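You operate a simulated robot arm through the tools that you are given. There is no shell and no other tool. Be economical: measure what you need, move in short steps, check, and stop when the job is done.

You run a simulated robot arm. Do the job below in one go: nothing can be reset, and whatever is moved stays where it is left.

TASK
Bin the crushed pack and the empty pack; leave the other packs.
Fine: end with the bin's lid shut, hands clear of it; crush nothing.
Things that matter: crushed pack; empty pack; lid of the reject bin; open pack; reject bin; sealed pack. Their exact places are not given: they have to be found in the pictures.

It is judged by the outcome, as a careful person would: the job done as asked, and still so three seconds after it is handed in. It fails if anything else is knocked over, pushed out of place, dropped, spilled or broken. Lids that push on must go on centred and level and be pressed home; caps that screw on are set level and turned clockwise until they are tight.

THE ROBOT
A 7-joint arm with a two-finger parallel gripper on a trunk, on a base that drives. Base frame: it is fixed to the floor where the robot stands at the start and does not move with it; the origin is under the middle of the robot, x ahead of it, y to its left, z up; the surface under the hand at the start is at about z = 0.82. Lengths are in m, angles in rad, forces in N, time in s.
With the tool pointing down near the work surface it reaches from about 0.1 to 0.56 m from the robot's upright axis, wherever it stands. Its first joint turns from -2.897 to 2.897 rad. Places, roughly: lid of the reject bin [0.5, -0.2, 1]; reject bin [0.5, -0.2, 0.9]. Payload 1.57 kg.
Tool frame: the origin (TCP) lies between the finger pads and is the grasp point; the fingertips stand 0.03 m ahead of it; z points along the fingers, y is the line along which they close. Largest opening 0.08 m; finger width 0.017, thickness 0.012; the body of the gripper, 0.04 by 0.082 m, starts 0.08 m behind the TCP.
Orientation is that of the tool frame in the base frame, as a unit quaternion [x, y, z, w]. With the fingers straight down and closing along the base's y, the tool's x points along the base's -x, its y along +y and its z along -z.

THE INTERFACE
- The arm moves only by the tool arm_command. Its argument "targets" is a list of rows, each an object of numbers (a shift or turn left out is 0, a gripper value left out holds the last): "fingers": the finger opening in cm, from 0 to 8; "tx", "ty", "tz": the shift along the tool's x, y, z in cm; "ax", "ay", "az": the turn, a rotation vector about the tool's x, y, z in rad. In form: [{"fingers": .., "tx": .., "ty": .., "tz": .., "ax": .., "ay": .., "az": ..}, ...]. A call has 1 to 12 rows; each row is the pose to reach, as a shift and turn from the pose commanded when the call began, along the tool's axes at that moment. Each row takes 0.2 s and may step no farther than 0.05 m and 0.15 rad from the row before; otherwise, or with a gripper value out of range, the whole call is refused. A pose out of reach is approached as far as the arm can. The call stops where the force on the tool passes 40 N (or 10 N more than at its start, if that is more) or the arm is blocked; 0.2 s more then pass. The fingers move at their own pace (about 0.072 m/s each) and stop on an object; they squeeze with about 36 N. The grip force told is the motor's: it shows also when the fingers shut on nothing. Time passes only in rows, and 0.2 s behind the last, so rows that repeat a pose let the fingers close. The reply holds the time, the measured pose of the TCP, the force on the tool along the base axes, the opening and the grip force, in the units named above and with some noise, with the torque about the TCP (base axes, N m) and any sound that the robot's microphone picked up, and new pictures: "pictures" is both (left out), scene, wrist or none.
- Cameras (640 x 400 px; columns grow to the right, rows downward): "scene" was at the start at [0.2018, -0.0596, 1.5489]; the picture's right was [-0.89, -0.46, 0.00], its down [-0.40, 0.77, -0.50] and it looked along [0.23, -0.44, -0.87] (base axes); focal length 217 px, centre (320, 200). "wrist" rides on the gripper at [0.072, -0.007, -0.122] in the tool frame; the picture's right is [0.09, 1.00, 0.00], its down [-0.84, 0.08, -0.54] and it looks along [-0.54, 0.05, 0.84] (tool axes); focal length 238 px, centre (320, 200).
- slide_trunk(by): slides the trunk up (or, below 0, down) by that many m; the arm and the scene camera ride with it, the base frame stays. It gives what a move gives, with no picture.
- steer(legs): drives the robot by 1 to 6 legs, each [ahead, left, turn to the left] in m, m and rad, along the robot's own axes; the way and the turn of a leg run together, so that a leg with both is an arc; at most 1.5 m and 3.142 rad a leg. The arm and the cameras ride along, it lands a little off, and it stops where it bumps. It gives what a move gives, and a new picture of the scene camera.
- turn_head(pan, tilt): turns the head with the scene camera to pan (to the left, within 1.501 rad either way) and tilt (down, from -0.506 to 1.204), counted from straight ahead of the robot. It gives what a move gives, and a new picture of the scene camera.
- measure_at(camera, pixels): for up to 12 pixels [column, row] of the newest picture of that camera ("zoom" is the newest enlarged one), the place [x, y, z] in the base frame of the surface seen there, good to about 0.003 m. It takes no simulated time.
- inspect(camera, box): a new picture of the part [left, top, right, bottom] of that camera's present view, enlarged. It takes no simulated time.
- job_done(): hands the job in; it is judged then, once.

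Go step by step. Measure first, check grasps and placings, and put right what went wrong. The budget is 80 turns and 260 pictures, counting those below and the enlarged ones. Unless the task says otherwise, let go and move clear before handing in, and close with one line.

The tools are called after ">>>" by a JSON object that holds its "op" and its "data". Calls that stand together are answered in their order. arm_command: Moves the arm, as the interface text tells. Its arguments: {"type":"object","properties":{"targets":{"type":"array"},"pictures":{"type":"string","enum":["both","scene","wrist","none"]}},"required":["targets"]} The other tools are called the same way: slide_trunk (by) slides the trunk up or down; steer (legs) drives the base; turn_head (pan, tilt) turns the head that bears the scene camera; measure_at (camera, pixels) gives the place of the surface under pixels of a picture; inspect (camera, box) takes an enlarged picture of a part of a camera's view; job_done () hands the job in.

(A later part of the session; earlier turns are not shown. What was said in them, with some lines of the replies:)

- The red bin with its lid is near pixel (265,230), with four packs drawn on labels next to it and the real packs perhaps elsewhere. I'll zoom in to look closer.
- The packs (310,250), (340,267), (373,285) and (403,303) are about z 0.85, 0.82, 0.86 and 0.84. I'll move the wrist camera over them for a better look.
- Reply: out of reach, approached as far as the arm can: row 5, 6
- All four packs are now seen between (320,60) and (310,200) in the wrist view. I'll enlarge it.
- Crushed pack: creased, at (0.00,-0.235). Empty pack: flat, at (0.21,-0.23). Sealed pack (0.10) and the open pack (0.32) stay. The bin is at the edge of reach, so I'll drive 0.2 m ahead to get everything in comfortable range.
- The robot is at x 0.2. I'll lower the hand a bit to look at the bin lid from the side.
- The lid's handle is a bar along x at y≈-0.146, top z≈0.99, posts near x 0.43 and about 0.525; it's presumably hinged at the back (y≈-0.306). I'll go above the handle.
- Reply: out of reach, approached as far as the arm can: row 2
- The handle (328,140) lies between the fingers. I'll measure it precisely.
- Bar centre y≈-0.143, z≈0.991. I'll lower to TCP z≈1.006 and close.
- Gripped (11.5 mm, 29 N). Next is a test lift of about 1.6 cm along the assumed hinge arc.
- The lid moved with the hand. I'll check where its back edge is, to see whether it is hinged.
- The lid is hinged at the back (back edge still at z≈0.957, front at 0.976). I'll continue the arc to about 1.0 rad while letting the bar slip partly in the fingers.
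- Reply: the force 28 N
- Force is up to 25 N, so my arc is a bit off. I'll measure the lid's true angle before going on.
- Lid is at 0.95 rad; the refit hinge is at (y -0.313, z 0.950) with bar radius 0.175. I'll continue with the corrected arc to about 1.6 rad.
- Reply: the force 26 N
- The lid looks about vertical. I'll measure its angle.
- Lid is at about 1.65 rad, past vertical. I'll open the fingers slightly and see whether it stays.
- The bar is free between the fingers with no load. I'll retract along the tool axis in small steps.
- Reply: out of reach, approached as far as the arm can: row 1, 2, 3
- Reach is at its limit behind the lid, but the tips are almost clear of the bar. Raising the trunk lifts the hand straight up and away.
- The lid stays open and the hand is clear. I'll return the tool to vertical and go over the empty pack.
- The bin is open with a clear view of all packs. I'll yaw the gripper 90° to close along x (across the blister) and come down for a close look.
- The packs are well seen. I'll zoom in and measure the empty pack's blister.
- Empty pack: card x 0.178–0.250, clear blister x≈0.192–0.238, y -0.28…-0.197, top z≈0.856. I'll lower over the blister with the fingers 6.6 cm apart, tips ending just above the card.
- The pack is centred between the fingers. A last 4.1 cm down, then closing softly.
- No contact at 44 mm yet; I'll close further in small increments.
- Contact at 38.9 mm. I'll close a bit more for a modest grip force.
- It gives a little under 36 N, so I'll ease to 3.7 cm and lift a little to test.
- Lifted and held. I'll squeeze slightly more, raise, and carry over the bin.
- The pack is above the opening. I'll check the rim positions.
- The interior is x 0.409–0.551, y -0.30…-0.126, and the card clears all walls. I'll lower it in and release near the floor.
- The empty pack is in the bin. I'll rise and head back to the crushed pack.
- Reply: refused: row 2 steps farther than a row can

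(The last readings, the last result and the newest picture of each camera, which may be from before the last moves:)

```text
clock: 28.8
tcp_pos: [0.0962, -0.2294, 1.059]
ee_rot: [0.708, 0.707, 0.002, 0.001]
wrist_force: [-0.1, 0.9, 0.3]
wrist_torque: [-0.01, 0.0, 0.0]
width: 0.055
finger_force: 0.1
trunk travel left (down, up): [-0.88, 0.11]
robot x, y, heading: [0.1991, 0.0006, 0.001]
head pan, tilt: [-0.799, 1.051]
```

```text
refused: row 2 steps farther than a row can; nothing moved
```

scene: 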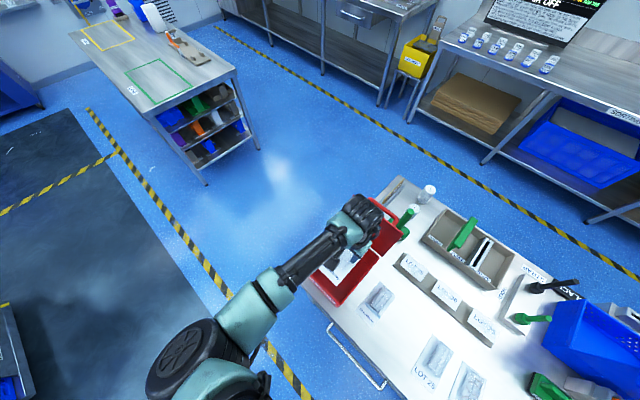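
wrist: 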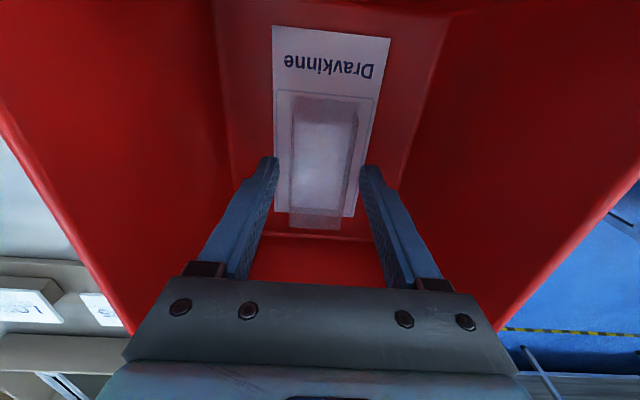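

>>> {"op": "arm_command", "data": {"targets": [{"ty": -4.5}, {"ty": -8, "tx": -0.5, "tz": 2}, {"ty": -9.6, "tx": -0.6, "tz": 5}, {"ty": -9.6, "tx": -0.6, "tz": 8}]}}

```text
clock: 29.8
tcp_pos: [-0.0008, -0.2361, 0.9789]
ee_rot: [0.708, 0.706, 0.0, 0.0]
wrist_force: [0.1, -0.3, 0.3]
wrist_torque: [0.02, 0.0, 0.03]
width: 0.0549
finger_force: 0.0
trunk travel left (down, up): [-0.88, 0.11]
robot x, y, heading: [0.1974, 0.0031, -0.006]
head pan, tilt: [-0.799, 1.051]
```

scene: 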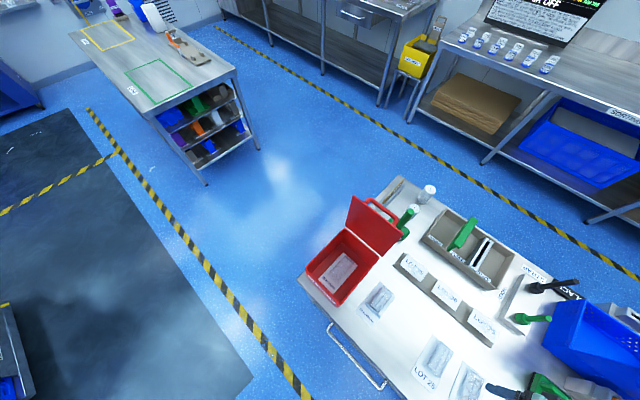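
wrist: 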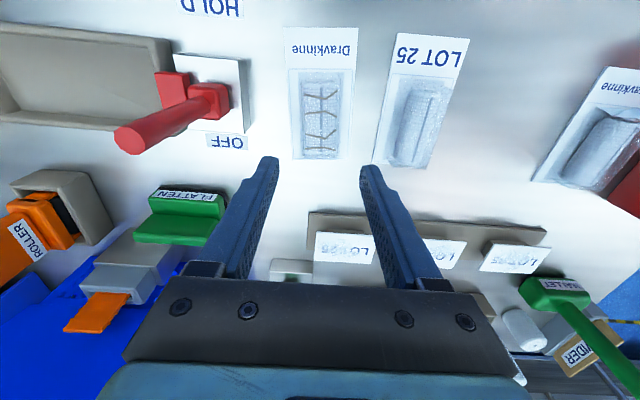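

The crushed pack (320,115) is between the fingers. I'll measure it and the red lever on the left.

>>> {"op": "measure_at", "data": {"camera": "wrist", "pixels": [[293, 70], [350, 70], [300, 110], [306, 110], [320, 103], [335, 110], [342, 110], [320, 155], [348, 155], [292, 157], [130, 140], [225, 100]]}}

>>> {"op": "inspect", "data": {"camera": "wrist", "box": [250, 15, 410, 175]}}

```text
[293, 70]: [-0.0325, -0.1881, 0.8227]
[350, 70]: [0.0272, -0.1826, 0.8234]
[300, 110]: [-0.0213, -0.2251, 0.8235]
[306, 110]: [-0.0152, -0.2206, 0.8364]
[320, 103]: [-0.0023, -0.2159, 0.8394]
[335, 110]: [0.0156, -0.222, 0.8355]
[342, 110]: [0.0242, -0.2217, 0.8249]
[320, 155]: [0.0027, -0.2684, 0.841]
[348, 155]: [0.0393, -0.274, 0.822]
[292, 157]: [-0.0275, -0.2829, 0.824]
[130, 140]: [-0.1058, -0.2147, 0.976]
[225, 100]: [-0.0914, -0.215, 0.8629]
```

```text
2.50 times, centred on (330, 95) of wrist
```

zoom: 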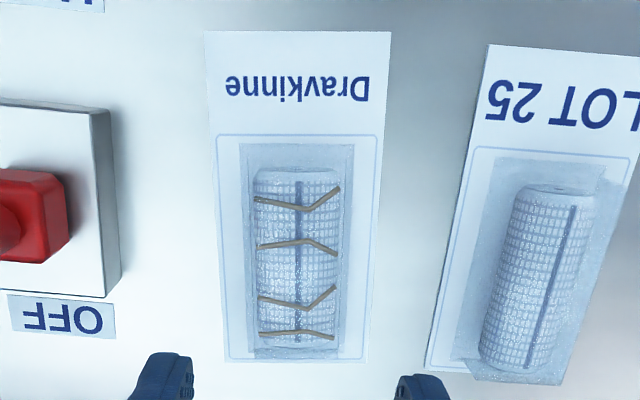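

The crushed blister is centred near x 0.003, top z≈0.841; the lever at x≈-0.106 is well clear. I'll descend and close in small increments.

>>> {"op": "arm_command", "data": {"targets": [{"tz": 4, "ty": 0.4, "fingers": 6.2}, {"tz": 8, "ty": 0.4}, {"tz": 10.5, "ty": 0.4}, {"tz": 12.3, "ty": 0.4}, {"tz": 12.3, "ty": 0.4, "fingers": 4.6}, {"tz": 12.3, "ty": 0.4, "fingers": 4.1}, {"tz": 12.3, "ty": 0.4, "fingers": 3.9}], "pictures": "wrist"}}

```text
clock: 31.4
tcp_pos: [0.0042, -0.2367, 0.8562]
ee_rot: [0.708, 0.706, 0.0, 0.0]
wrist_force: [0.5, -1.2, -0.1]
wrist_torque: [0.0, -0.02, -0.02]
width: 0.0396
finger_force: 0.2
trunk travel left (down, up): [-0.88, 0.11]
robot x, y, heading: [0.2035, -0.0001, -0.002]
head pan, tilt: [-0.799, 1.051]
```

wrist: 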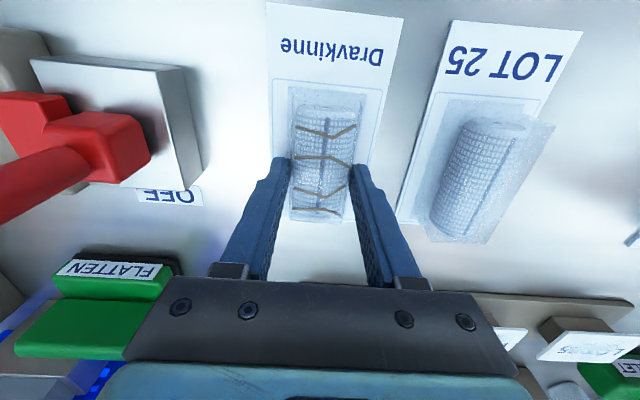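

Well centred, almost touching. I'll close to 3.6 cm and read the force.

>>> {"op": "arm_command", "data": {"targets": [{"fingers": 3.75}, {"fingers": 3.6}, {"fingers": 3.6}], "pictures": "none"}}

```text
clock: 32.2
tcp_pos: [0.0046, -0.2362, 0.857]
ee_rot: [0.708, 0.706, 0.0, 0.0]
wrist_force: [0.3, 0.7, 0.2]
wrist_torque: [-0.01, 0.0, 0.0]
width: 0.0384
finger_force: 35.5
trunk travel left (down, up): [-0.88, 0.11]
robot x, y, heading: [0.1982, -0.0007, -0.002]
head pan, tilt: [-0.799, 1.051]
```

Gripped at 38.4 mm; I'll ease slightly and lift.

>>> {"op": "arm_command", "data": {"targets": [{"fingers": 3.65}, {"tz": -2}, {"tz": -5}, {"tz": -9}, {"tz": -9}], "pictures": "wrist"}}

```text
clock: 33.4
tcp_pos: [0.0048, -0.2373, 0.9473]
ee_rot: [0.708, 0.706, 0.002, 0.0]
wrist_force: [0.0, -0.2, 0.3]
wrist_torque: [-0.02, 0.01, 0.02]
width: 0.0384
finger_force: 36.0
trunk travel left (down, up): [-0.88, 0.11]
robot x, y, heading: [0.1974, -0.0014, -0.003]
head pan, tilt: [-0.799, 1.051]
```

wrist: 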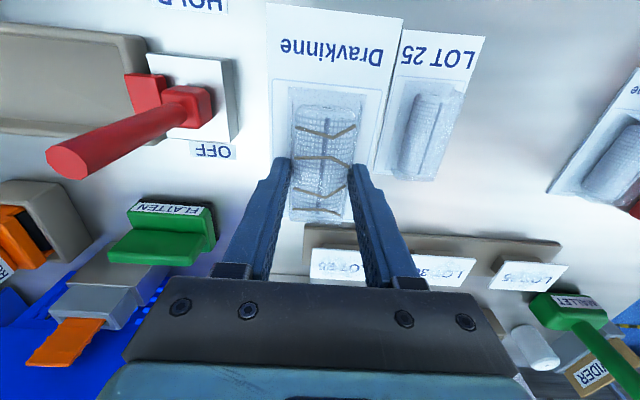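

It is held. I'll carry it over the bin.

>>> {"op": "arm_command", "data": {"targets": [{"tz": -4.5}, {"tz": -9}, {"tz": -11, "ty": 3.5}, {"tz": -11, "ty": 8}, {"tz": -11, "ty": 12.7}, {"tz": -11, "ty": 17.4}, {"tz": -11, "ty": 22.1}, {"tz": -11, "ty": 26.8, "tx": 0.5}, {"tz": -11, "ty": 31.5, "tx": 0.9}, {"tz": -11, "ty": 36.2, "tx": 1.3}, {"tz": -11, "ty": 40.9, "tx": 1.7}, {"tz": -11, "ty": 45.6, "tx": 1.7}], "pictures": "none"}}

>>> {"op": "arm_command", "data": {"targets": [{"ty": 2}, {"ty": 2}]}}

```text
clock: 36.0
tcp_pos: [0.4609, -0.2206, 1.057]
ee_rot: [0.707, 0.707, -0.001, -0.001]
wrist_force: [0.7, 0.2, -0.5]
wrist_torque: [-0.01, -0.01, -0.02]
width: 0.0384
finger_force: 35.6
trunk travel left (down, up): [-0.88, 0.11]
robot x, y, heading: [0.2019, 0.0031, 0.002]
head pan, tilt: [-0.799, 1.051]
```

```text
clock: 36.6
tcp_pos: [0.4793, -0.2209, 1.0566]
ee_rot: [0.707, 0.707, 0.001, 0.0]
wrist_force: [0.0, 0.4, -0.4]
wrist_torque: [0.05, 0.02, -0.01]
width: 0.0384
finger_force: 35.5
trunk travel left (down, up): [-0.88, 0.11]
robot x, y, heading: [0.2, 0.0022, 0.0]
head pan, tilt: [-0.799, 1.051]
```

scene: 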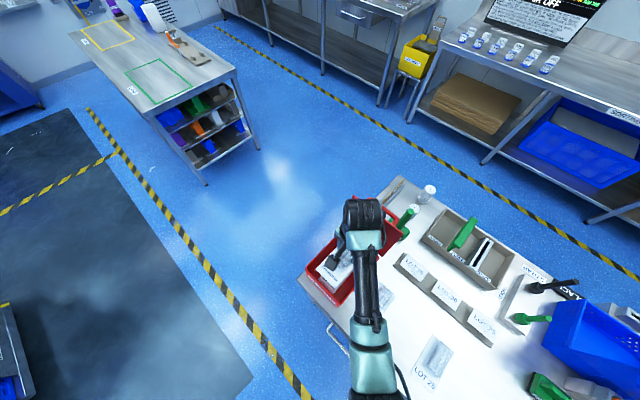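
wrist: 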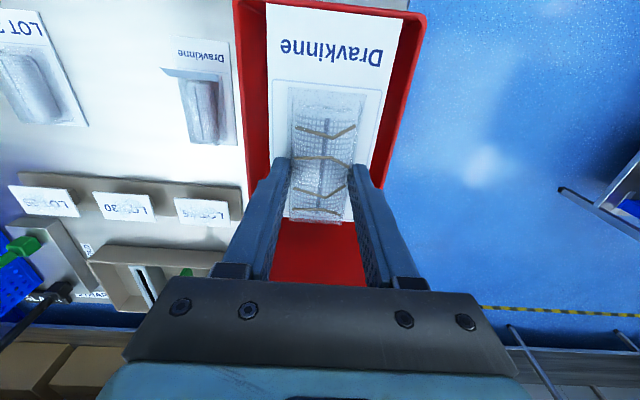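

The card's label edge is closer to the front wall, so I'll shift 1.4 cm back. I'll lower to just above the empty pack and release.

>>> {"op": "arm_command", "data": {"targets": [{"tx": -1.4}, {"tx": -1.4, "tz": 4}, {"tx": -1.4, "tz": 8}, {"tx": -1.4, "tz": 11}, {"tx": -1.4, "tz": 13}, {"tx": -1.4, "tz": 14.8}, {"tx": -1.4, "tz": 14.8}], "pictures": "wrist"}}

```text
clock: 38.2
tcp_pos: [0.4789, -0.2342, 0.9079]
ee_rot: [0.708, 0.707, 0.001, 0.001]
wrist_force: [-0.4, -0.2, -0.2]
wrist_torque: [0.01, 0.0, -0.02]
width: 0.0385
finger_force: 35.6
trunk travel left (down, up): [-0.88, 0.11]
robot x, y, heading: [0.2007, 0.0017, -0.0]
head pan, tilt: [-0.799, 1.051]
```

wrist: 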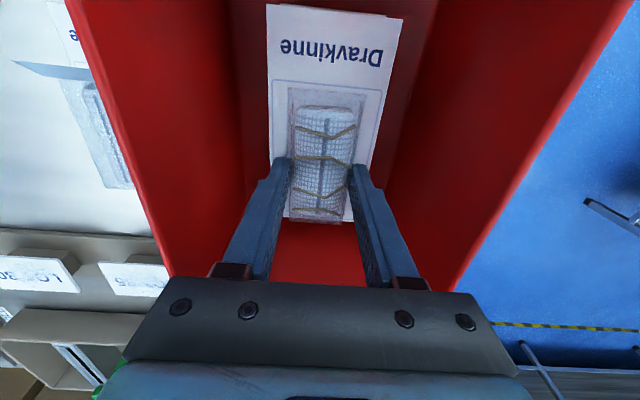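

Inside the walls with no contact force. I'll release and rise.

>>> {"op": "arm_command", "data": {"targets": [{"fingers": 5.5}, {"fingers": 5.5}, {"fingers": 5.5}, {"tz": -3}, {"tz": -7.5}, {"tz": -12}, {"tz": -16.5, "tx": 2}, {"tz": -21, "tx": 4}, {"tz": -25, "tx": 6}]}}

```text
clock: 40.2
tcp_pos: [0.4785, -0.2133, 1.0712]
ee_rot: [0.708, 0.706, 0.0, 0.0]
wrist_force: [-0.6, -0.1, 0.0]
wrist_torque: [-0.02, -0.02, -0.02]
width: 0.0549
finger_force: 0.2
out of reach, approached as far as the arm can: row 8, 9
trunk travel left (down, up): [-0.88, 0.11]
robot x, y, heading: [0.2017, 0.0022, 0.001]
head pan, tilt: [-0.799, 1.051]
```

scene: 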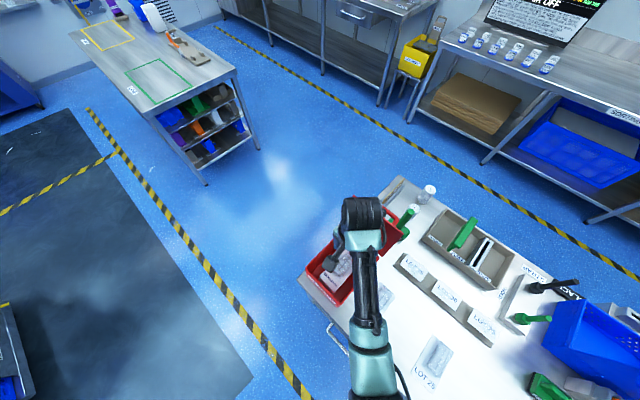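
wrist: 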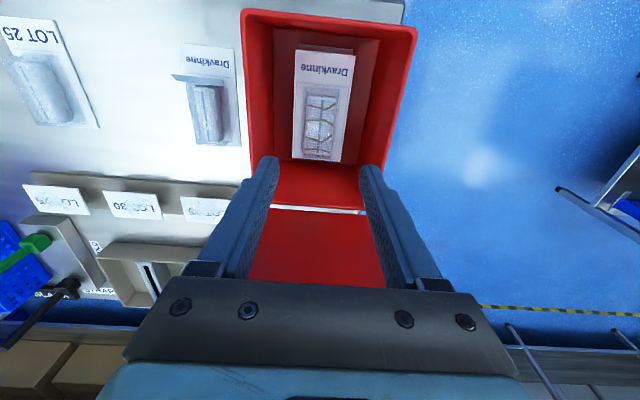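

Both packs are in the bin, well below the rim. To close the lid I'll retrace the way I left the handle: first back to the vertical, un-yawed pose at (0.20,-0.235,1.22).

>>> {"op": "arm_command", "data": {"targets": [{"ty": -2.5, "fingers": 2.2}, {"ty": -6, "az": -0.1, "tx": -0.2}, {"ty": -9, "az": -0.24, "tx": -0.5}, {"ty": -12, "az": -0.38, "tx": -1}, {"ty": -15, "az": -0.52, "tx": -1.4, "tz": -1.5}, {"ty": -18, "az": -0.66, "tx": -1.8, "tz": -3}, {"ty": -21, "az": -0.8, "tx": -2.2, "tz": -4.5}, {"ty": -24, "az": -0.94, "tx": -2.2, "tz": -6}, {"ty": -27, "az": -1.08, "tx": -2.2, "tz": -7.5}, {"ty": -27.6, "az": -1.22, "tx": -2.2, "tz": -9.5}, {"ty": -27.6, "az": -1.36, "tx": -2.2, "tz": -12}, {"ty": -27.6, "az": -1.5, "tx": -2.2, "tz": -14}], "pictures": "wrist"}}

```text
clock: 42.8
tcp_pos: [0.2034, -0.2364, 1.2147]
ee_rot: [0.036, 0.999, 0.0, 0.002]
wrist_force: [0.9, 0.0, 0.5]
wrist_torque: [0.07, 0.01, 0.03]
width: 0.022
finger_force: 0.1
trunk travel left (down, up): [-0.88, 0.11]
robot x, y, heading: [0.2015, -0.0001, -0.005]
head pan, tilt: [-0.799, 1.051]
```

wrist: 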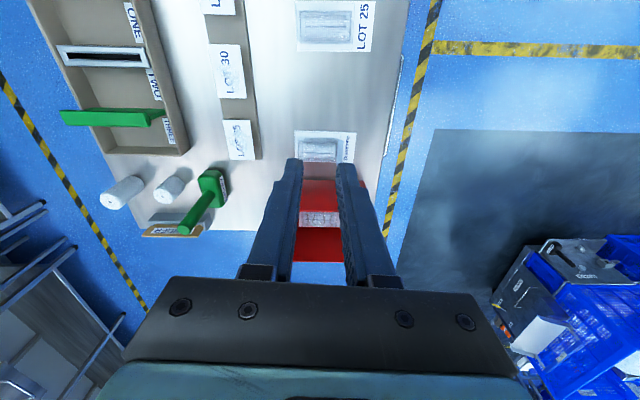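

Nearly there; I'll finish the yaw, then retrace tilting toward the handle.

>>> {"op": "arm_command", "data": {"targets": [{"az": -0.072, "tz": -1}, {"az": -0.072, "tz": -1}], "pictures": "none"}}

>>> {"op": "arm_command", "data": {"targets": [{"tx": -3.9, "ty": -2, "ax": -0.1214}, {"tx": -7.8, "ty": -4, "ax": -0.2428}, {"tx": -11.7, "ty": -6, "ax": -0.3642}, {"tx": -15.6, "ty": -8, "ax": -0.4856}, {"tx": -19.5, "ty": -10, "ax": -0.607}, {"tx": -23.4, "ty": -12, "ax": -0.7284}, {"tx": -27.3, "ty": -14, "ax": -0.85}]}}

```text
clock: 43.4
tcp_pos: [0.2037, -0.236, 1.2236]
ee_rot: [-0.001, 1.0, 0.0, 0.0]
wrist_force: [-1.5, 0.9, 0.2]
wrist_torque: [0.02, -0.01, 0.01]
width: 0.0221
finger_force: 0.1
trunk travel left (down, up): [-0.88, 0.11]
robot x, y, heading: [0.2017, -0.0028, 0.001]
head pan, tilt: [-0.799, 1.051]
```

```text
clock: 45.0
tcp_pos: [0.4768, -0.3328, 1.1924]
ee_rot: [-0.001, 0.911, 0.411, 0.002]
wrist_force: [-0.2, -0.1, -0.2]
wrist_torque: [-0.09, 0.03, 0.0]
width: 0.0218
finger_force: 0.0
out of reach, approached as far as the arm can: row 6, 7
trunk travel left (down, up): [-0.88, 0.11]
robot x, y, heading: [0.1979, -0.0014, 0.003]
head pan, tilt: [-0.799, 1.051]
```

scene: 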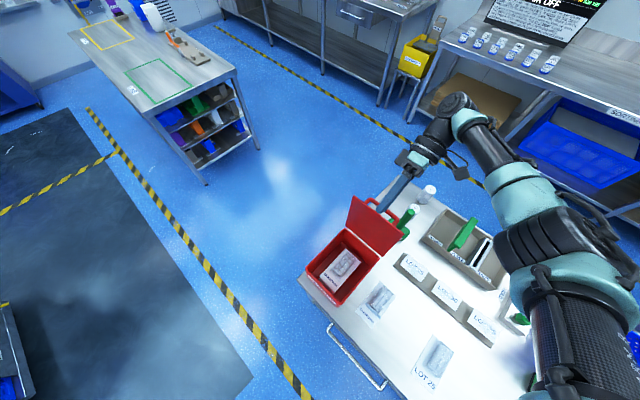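
wrist: 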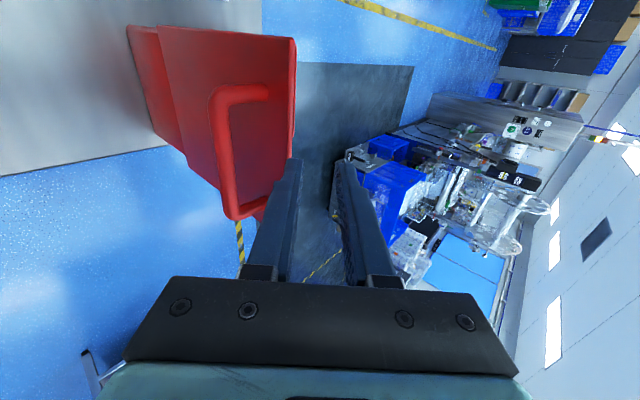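

The reach is limited at this tilt. I'll bring the robot 0.12 m ahead (hand is clear above the lid) and use less tilt.

>>> {"op": "steer", "data": {"legs": [[0.12, 0, 0]]}}

```text
clock: 46.2
tcp_pos: [0.5941, -0.3336, 1.1912]
ee_rot: [0.001, 0.912, 0.41, 0.002]
wrist_force: [-0.2, -0.3, -0.4]
wrist_torque: [-0.01, 0.02, -0.01]
width: 0.0217
finger_force: 0.1
trunk travel left (down, up): [-0.88, 0.11]
robot x, y, heading: [0.3211, -0.002, 0.003]
head pan, tilt: [-0.799, 1.051]
```

scene: 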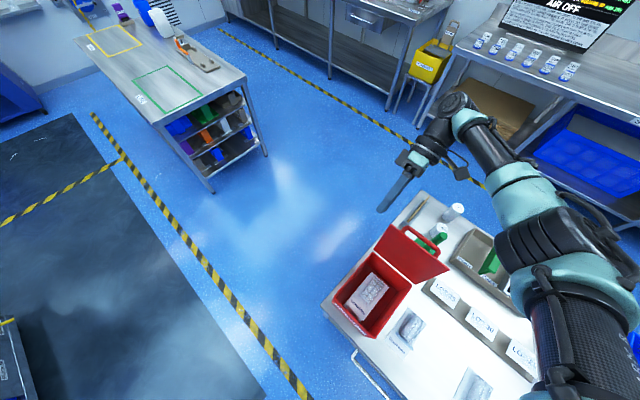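

>>> {"op": "inspect", "data": {"camera": "scene", "box": [340, 200, 480, 340]}}

```text
2.86 times, centred on (410, 270) of scene
```

zoom: 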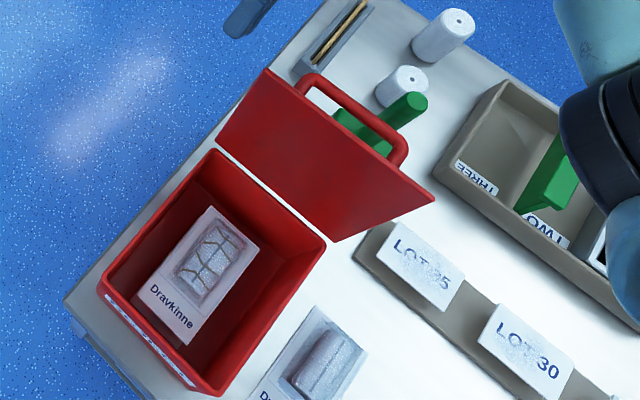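

>>> {"op": "measure_at", "data": {"camera": "zoom", "pixels": [[325, 85], [345, 100], [370, 118], [390, 135], [267, 72], [430, 200], [340, 132], [290, 190], [332, 238], [219, 148]]}}

```text
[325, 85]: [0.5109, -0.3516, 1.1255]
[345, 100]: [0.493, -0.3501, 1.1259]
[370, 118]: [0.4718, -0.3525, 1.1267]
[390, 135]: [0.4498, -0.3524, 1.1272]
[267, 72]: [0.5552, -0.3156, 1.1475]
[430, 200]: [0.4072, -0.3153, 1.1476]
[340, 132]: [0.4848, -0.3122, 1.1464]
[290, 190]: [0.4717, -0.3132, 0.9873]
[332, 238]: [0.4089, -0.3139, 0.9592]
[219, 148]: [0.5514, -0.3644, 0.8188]
```

The lid stands at 90° with the bar centre at about (x 0.48, y -0.354, z 1.120). I'll go to a pre-grasp just above it at 0.4 rad tilt.

>>> {"op": "arm_command", "data": {"targets": [{"ty": -0.2, "tz": -1.4, "ax": 0.11}, {"ty": -0.4, "tz": -2.8, "ax": 0.22}, {"ty": -0.6, "tz": -4.2, "ax": 0.33}, {"ty": -0.8, "tz": -5.4, "ax": 0.446}, {"ty": -0.8, "tz": -5.4, "ax": 0.446, "tx": 4}, {"ty": -0.8, "tz": -5.4, "ax": 0.446, "tx": 8}, {"ty": -0.8, "tz": -5.4, "ax": 0.446, "tx": 11.4}, {"ty": -0.8, "tz": -5.4, "ax": 0.446, "tx": 11.4}]}}

```text
clock: 48.0
tcp_pos: [0.4789, -0.3777, 1.2209]
ee_rot: [0.001, 0.98, 0.2, 0.001]
wrist_force: [-0.5, -0.3, 0.4]
wrist_torque: [0.0, -0.04, -0.01]
width: 0.0221
finger_force: 0.1
trunk travel left (down, up): [-0.88, 0.11]
robot x, y, heading: [0.3166, -0.0004, -0.0]
head pan, tilt: [-0.799, 1.051]
```

scene: 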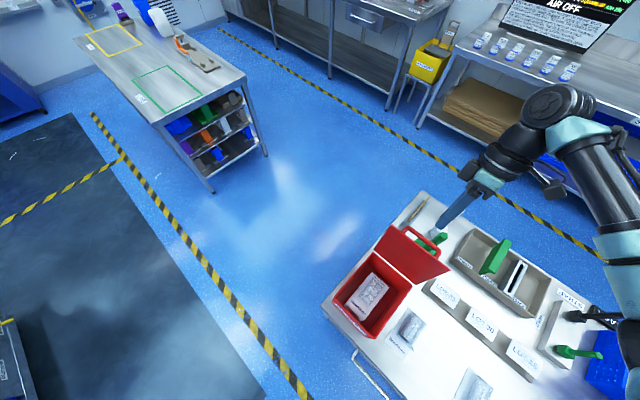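
wrist: 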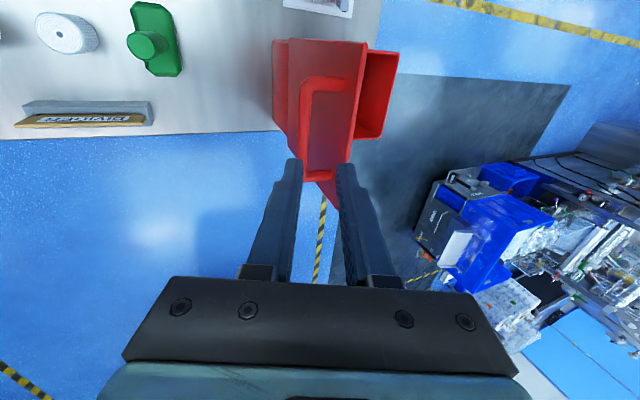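

The bar is at (307,120) in the wrist view, and I'll verify its position.

>>> {"op": "measure_at", "data": {"camera": "wrist", "pixels": [[306, 95], [307, 120], [306, 145], [305, 168], [345, 100], [360, 50]]}}

```text
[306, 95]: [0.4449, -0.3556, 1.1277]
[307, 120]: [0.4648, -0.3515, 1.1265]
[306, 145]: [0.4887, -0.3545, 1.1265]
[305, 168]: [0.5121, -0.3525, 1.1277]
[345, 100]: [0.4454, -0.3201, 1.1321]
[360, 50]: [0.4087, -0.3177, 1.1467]
```

Confirmed. I'll shift sideways, descend over the bar and close.

>>> {"op": "arm_command", "data": {"targets": [{"ty": -1.75, "fingers": 2.4}, {"ty": -1.75, "tz": 4}, {"ty": -1.75, "tz": 6.5}, {"ty": -1.75, "tz": 8.4}, {"ty": -1.75, "tz": 8.4}], "pictures": "wrist"}}

```text
clock: 49.2
tcp_pos: [0.4788, -0.3628, 1.1366]
ee_rot: [0.002, 0.98, 0.2, 0.002]
wrist_force: [-0.3, 0.8, -0.3]
wrist_torque: [0.0, 0.01, 0.01]
width: 0.0237
finger_force: 0.0
trunk travel left (down, up): [-0.88, 0.11]
robot x, y, heading: [0.3141, -0.0012, 0.001]
head pan, tilt: [-0.799, 1.051]
```

wrist: 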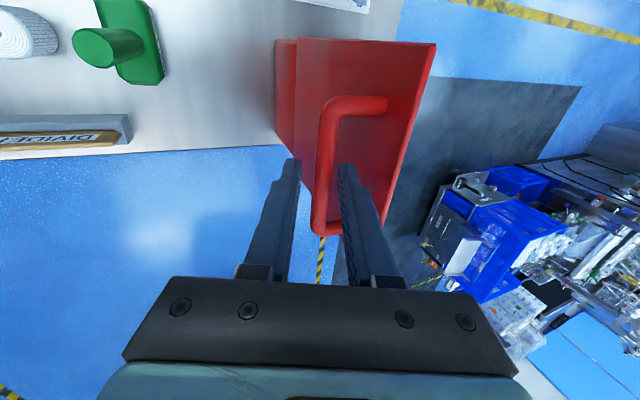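

The bar is between the fingers and the inner one is inside the loop. I'll close on it.

>>> {"op": "arm_command", "data": {"targets": [{"ty": 0.2, "fingers": 1.5}, {"ty": 0.2, "fingers": 0}, {"ty": 0.2, "fingers": 0}], "pictures": "wrist"}}

```text
clock: 50.0
tcp_pos: [0.4798, -0.3598, 1.1369]
ee_rot: [0.001, 0.98, 0.2, 0.003]
wrist_force: [0.2, 1.0, -1.6]
wrist_torque: [-0.03, -0.06, 0.03]
width: 0.0116
finger_force: 29.0
trunk travel left (down, up): [-0.88, 0.11]
robot x, y, heading: [0.3185, 0.0023, 0.0]
head pan, tilt: [-0.799, 1.051]
```

wrist: 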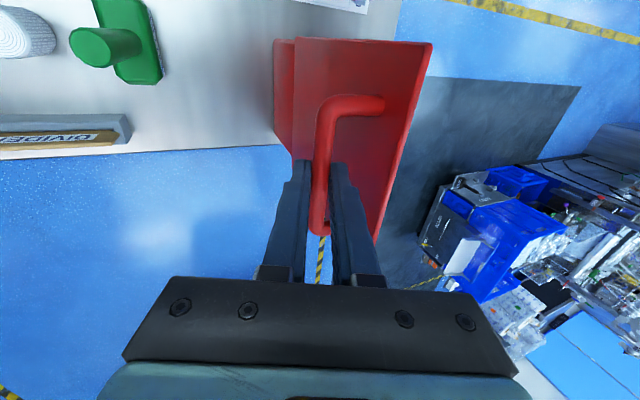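

Gripped. I'll swing the lid down along the fitted arc to about 0.67 rad.

>>> {"op": "arm_command", "data": {"targets": [{"ty": 2.82, "tz": 0.64, "ax": 0.03}, {"ty": 5.3, "tz": 1.64, "ax": 0.07}, {"ty": 7.61, "tz": 3.0, "ax": 0.1}, {"ty": 9.68, "tz": 4.68, "ax": 0.14}, {"ty": 11.4, "tz": 6.63, "ax": 0.17}, {"ty": 12.8, "tz": 8.84, "ax": 0.2}]}}

```text
clock: 51.4
tcp_pos: [0.4791, -0.2079, 1.107]
ee_rot: [0.002, 0.995, 0.1, 0.002]
wrist_force: [0.1, -0.2, 0.5]
wrist_torque: [-0.11, -0.2, -0.02]
width: 0.0114
finger_force: 29.0
trunk travel left (down, up): [-0.88, 0.11]
robot x, y, heading: [0.3178, 0.002, -0.0]
head pan, tilt: [-0.799, 1.051]
```

scene: 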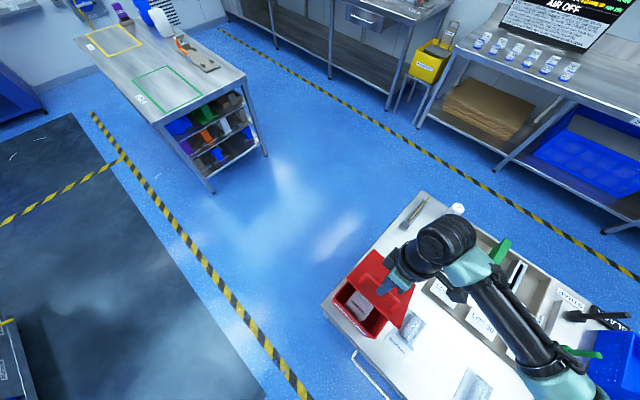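
wrist: 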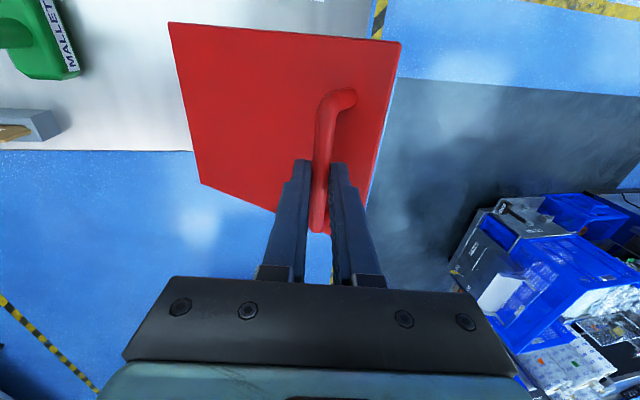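

Forces are near zero. I'll finish the arc down to shut.

>>> {"op": "arm_command", "data": {"targets": [{"ty": 1.31, "tz": 1.67, "ax": 0.03}, {"ty": 2.44, "tz": 3.5, "ax": 0.07}, {"ty": 3.32, "tz": 5.43, "ax": 0.1}, {"ty": 3.98, "tz": 7.44, "ax": 0.14}, {"ty": 4.36, "tz": 9.35, "ax": 0.17}, {"ty": 4.45, "tz": 10.2, "ax": 0.19}, {"ty": 4.51, "tz": 10.75, "ax": 0.2}, {"ty": 4.51, "tz": 10.75, "ax": 0.2}]}}

```text
clock: 53.2
tcp_pos: [0.48, -0.1423, 1.0112]
ee_rot: [0.002, 1.0, 0.0, 0.001]
wrist_force: [-6.4, -3.4, 6.1]
wrist_torque: [-0.11, 0.77, 0.09]
width: 0.0116
finger_force: 28.6
trunk travel left (down, up): [-0.88, 0.11]
robot x, y, heading: [0.3184, -0.0004, 0.001]
head pan, tilt: [-0.799, 1.051]
```

scene: 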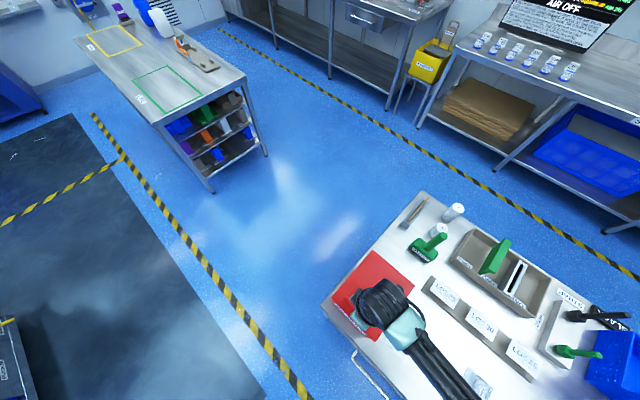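
wrist: 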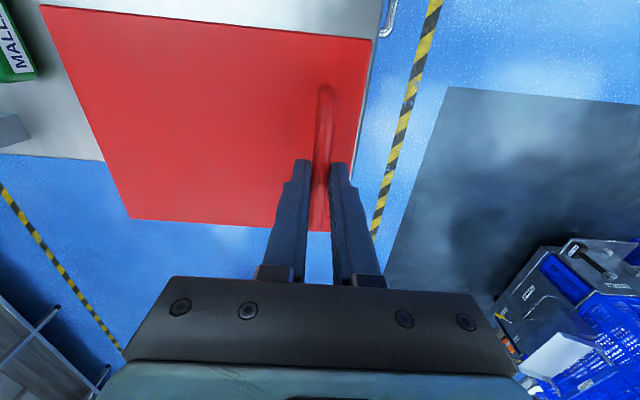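

The lid appears to have landed (small upward force). I'll check its front edge height before letting go.

>>> {"op": "measure_at", "data": {"camera": "wrist", "pixels": [[365, 45], [345, 150], [45, 10], [130, 212], [200, 100], [340, 205]]}}

>>> {"op": "arm_command", "data": {"targets": [{"fingers": 3}, {"fingers": 3}, {"fingers": 3, "tz": -2.5}, {"fingers": 3, "tz": -7}, {"fingers": 3, "tz": -11}, {"fingers": 3, "tz": -14}]}}

```text
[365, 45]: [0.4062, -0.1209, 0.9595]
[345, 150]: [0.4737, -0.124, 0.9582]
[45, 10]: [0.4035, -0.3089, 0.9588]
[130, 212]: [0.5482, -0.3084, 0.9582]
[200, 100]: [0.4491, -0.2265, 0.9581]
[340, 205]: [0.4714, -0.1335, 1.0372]
```

```text
clock: 54.6
tcp_pos: [0.4852, -0.1499, 1.1421]
ee_rot: [0.001, 1.0, 0.001, 0.001]
wrist_force: [0.1, -0.1, 0.1]
wrist_torque: [0.03, 0.02, -0.01]
width: 0.0302
finger_force: 0.1
out of reach, approached as far as the arm can: row 6
trunk travel left (down, up): [-0.88, 0.11]
robot x, y, heading: [0.3161, -0.0017, -0.001]
head pan, tilt: [-0.799, 1.051]
```

scene: 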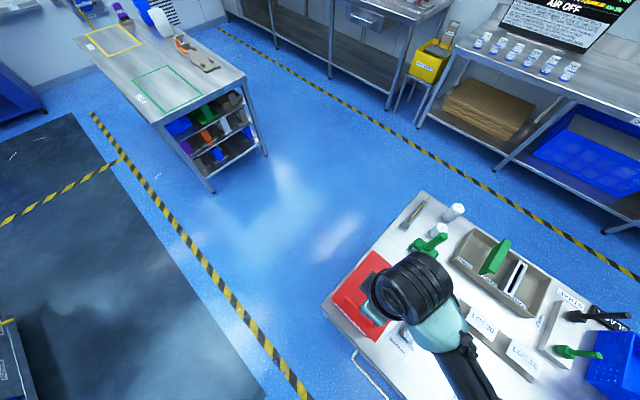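
wrist: 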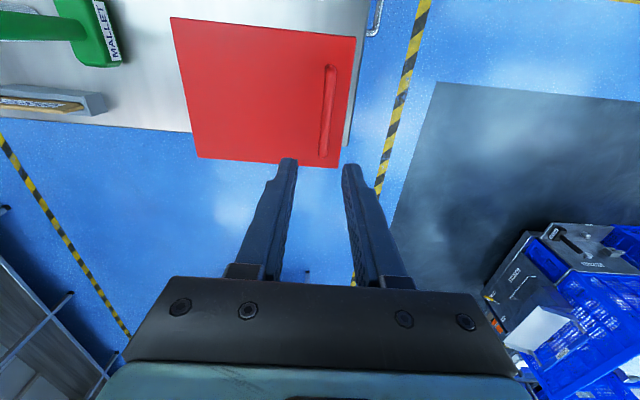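

The lid is shut and level (front edge z 0.958, same as the back), and the hand is clear. I'll move the hand off to the side and check the remaining packs.

>>> {"op": "arm_command", "data": {"targets": [{"tx": 4.5}, {"tx": 9, "ty": -1}, {"tx": 13.5, "ty": -2}, {"tx": 18, "ty": -3}, {"tx": 22, "ty": -4}]}}

```text
clock: 55.8
tcp_pos: [0.2649, -0.1903, 1.1423]
ee_rot: [0.0, 1.0, 0.0, 0.001]
wrist_force: [-0.3, 0.1, -0.5]
wrist_torque: [-0.02, 0.0, -0.04]
width: 0.03
finger_force: 0.0
out of reach, approached as far as the arm can: row 1, 2, 3
trunk travel left (down, up): [-0.88, 0.11]
robot x, y, heading: [0.3173, 0.0011, -0.004]
head pan, tilt: [-0.799, 1.051]
```

scene: 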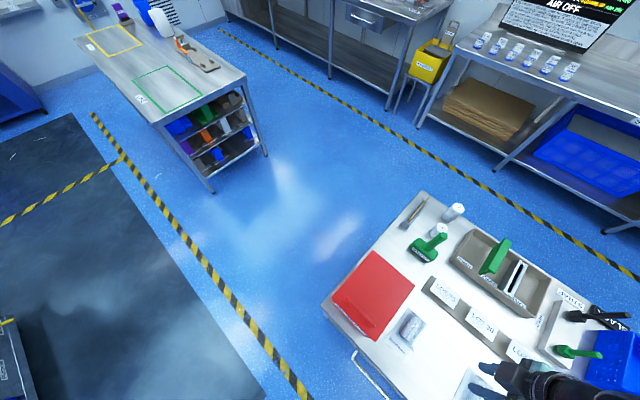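
wrist: 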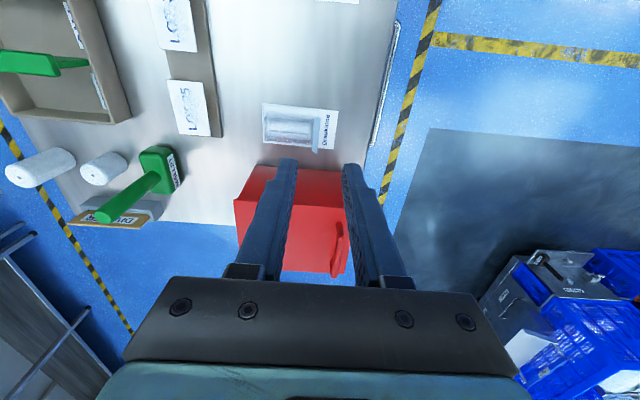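

The lid is closed, the open and sealed packs are where they were, and the hand is clear. I'm handing in.

>>> {"op": "job_done", "data": {}}

```text
The job is handed in.
```

The crushed pack and the empty pack are in the reject bin and its lid is shut and level. The open and sealed packs were left where they were, and the hand is clear of the bin.
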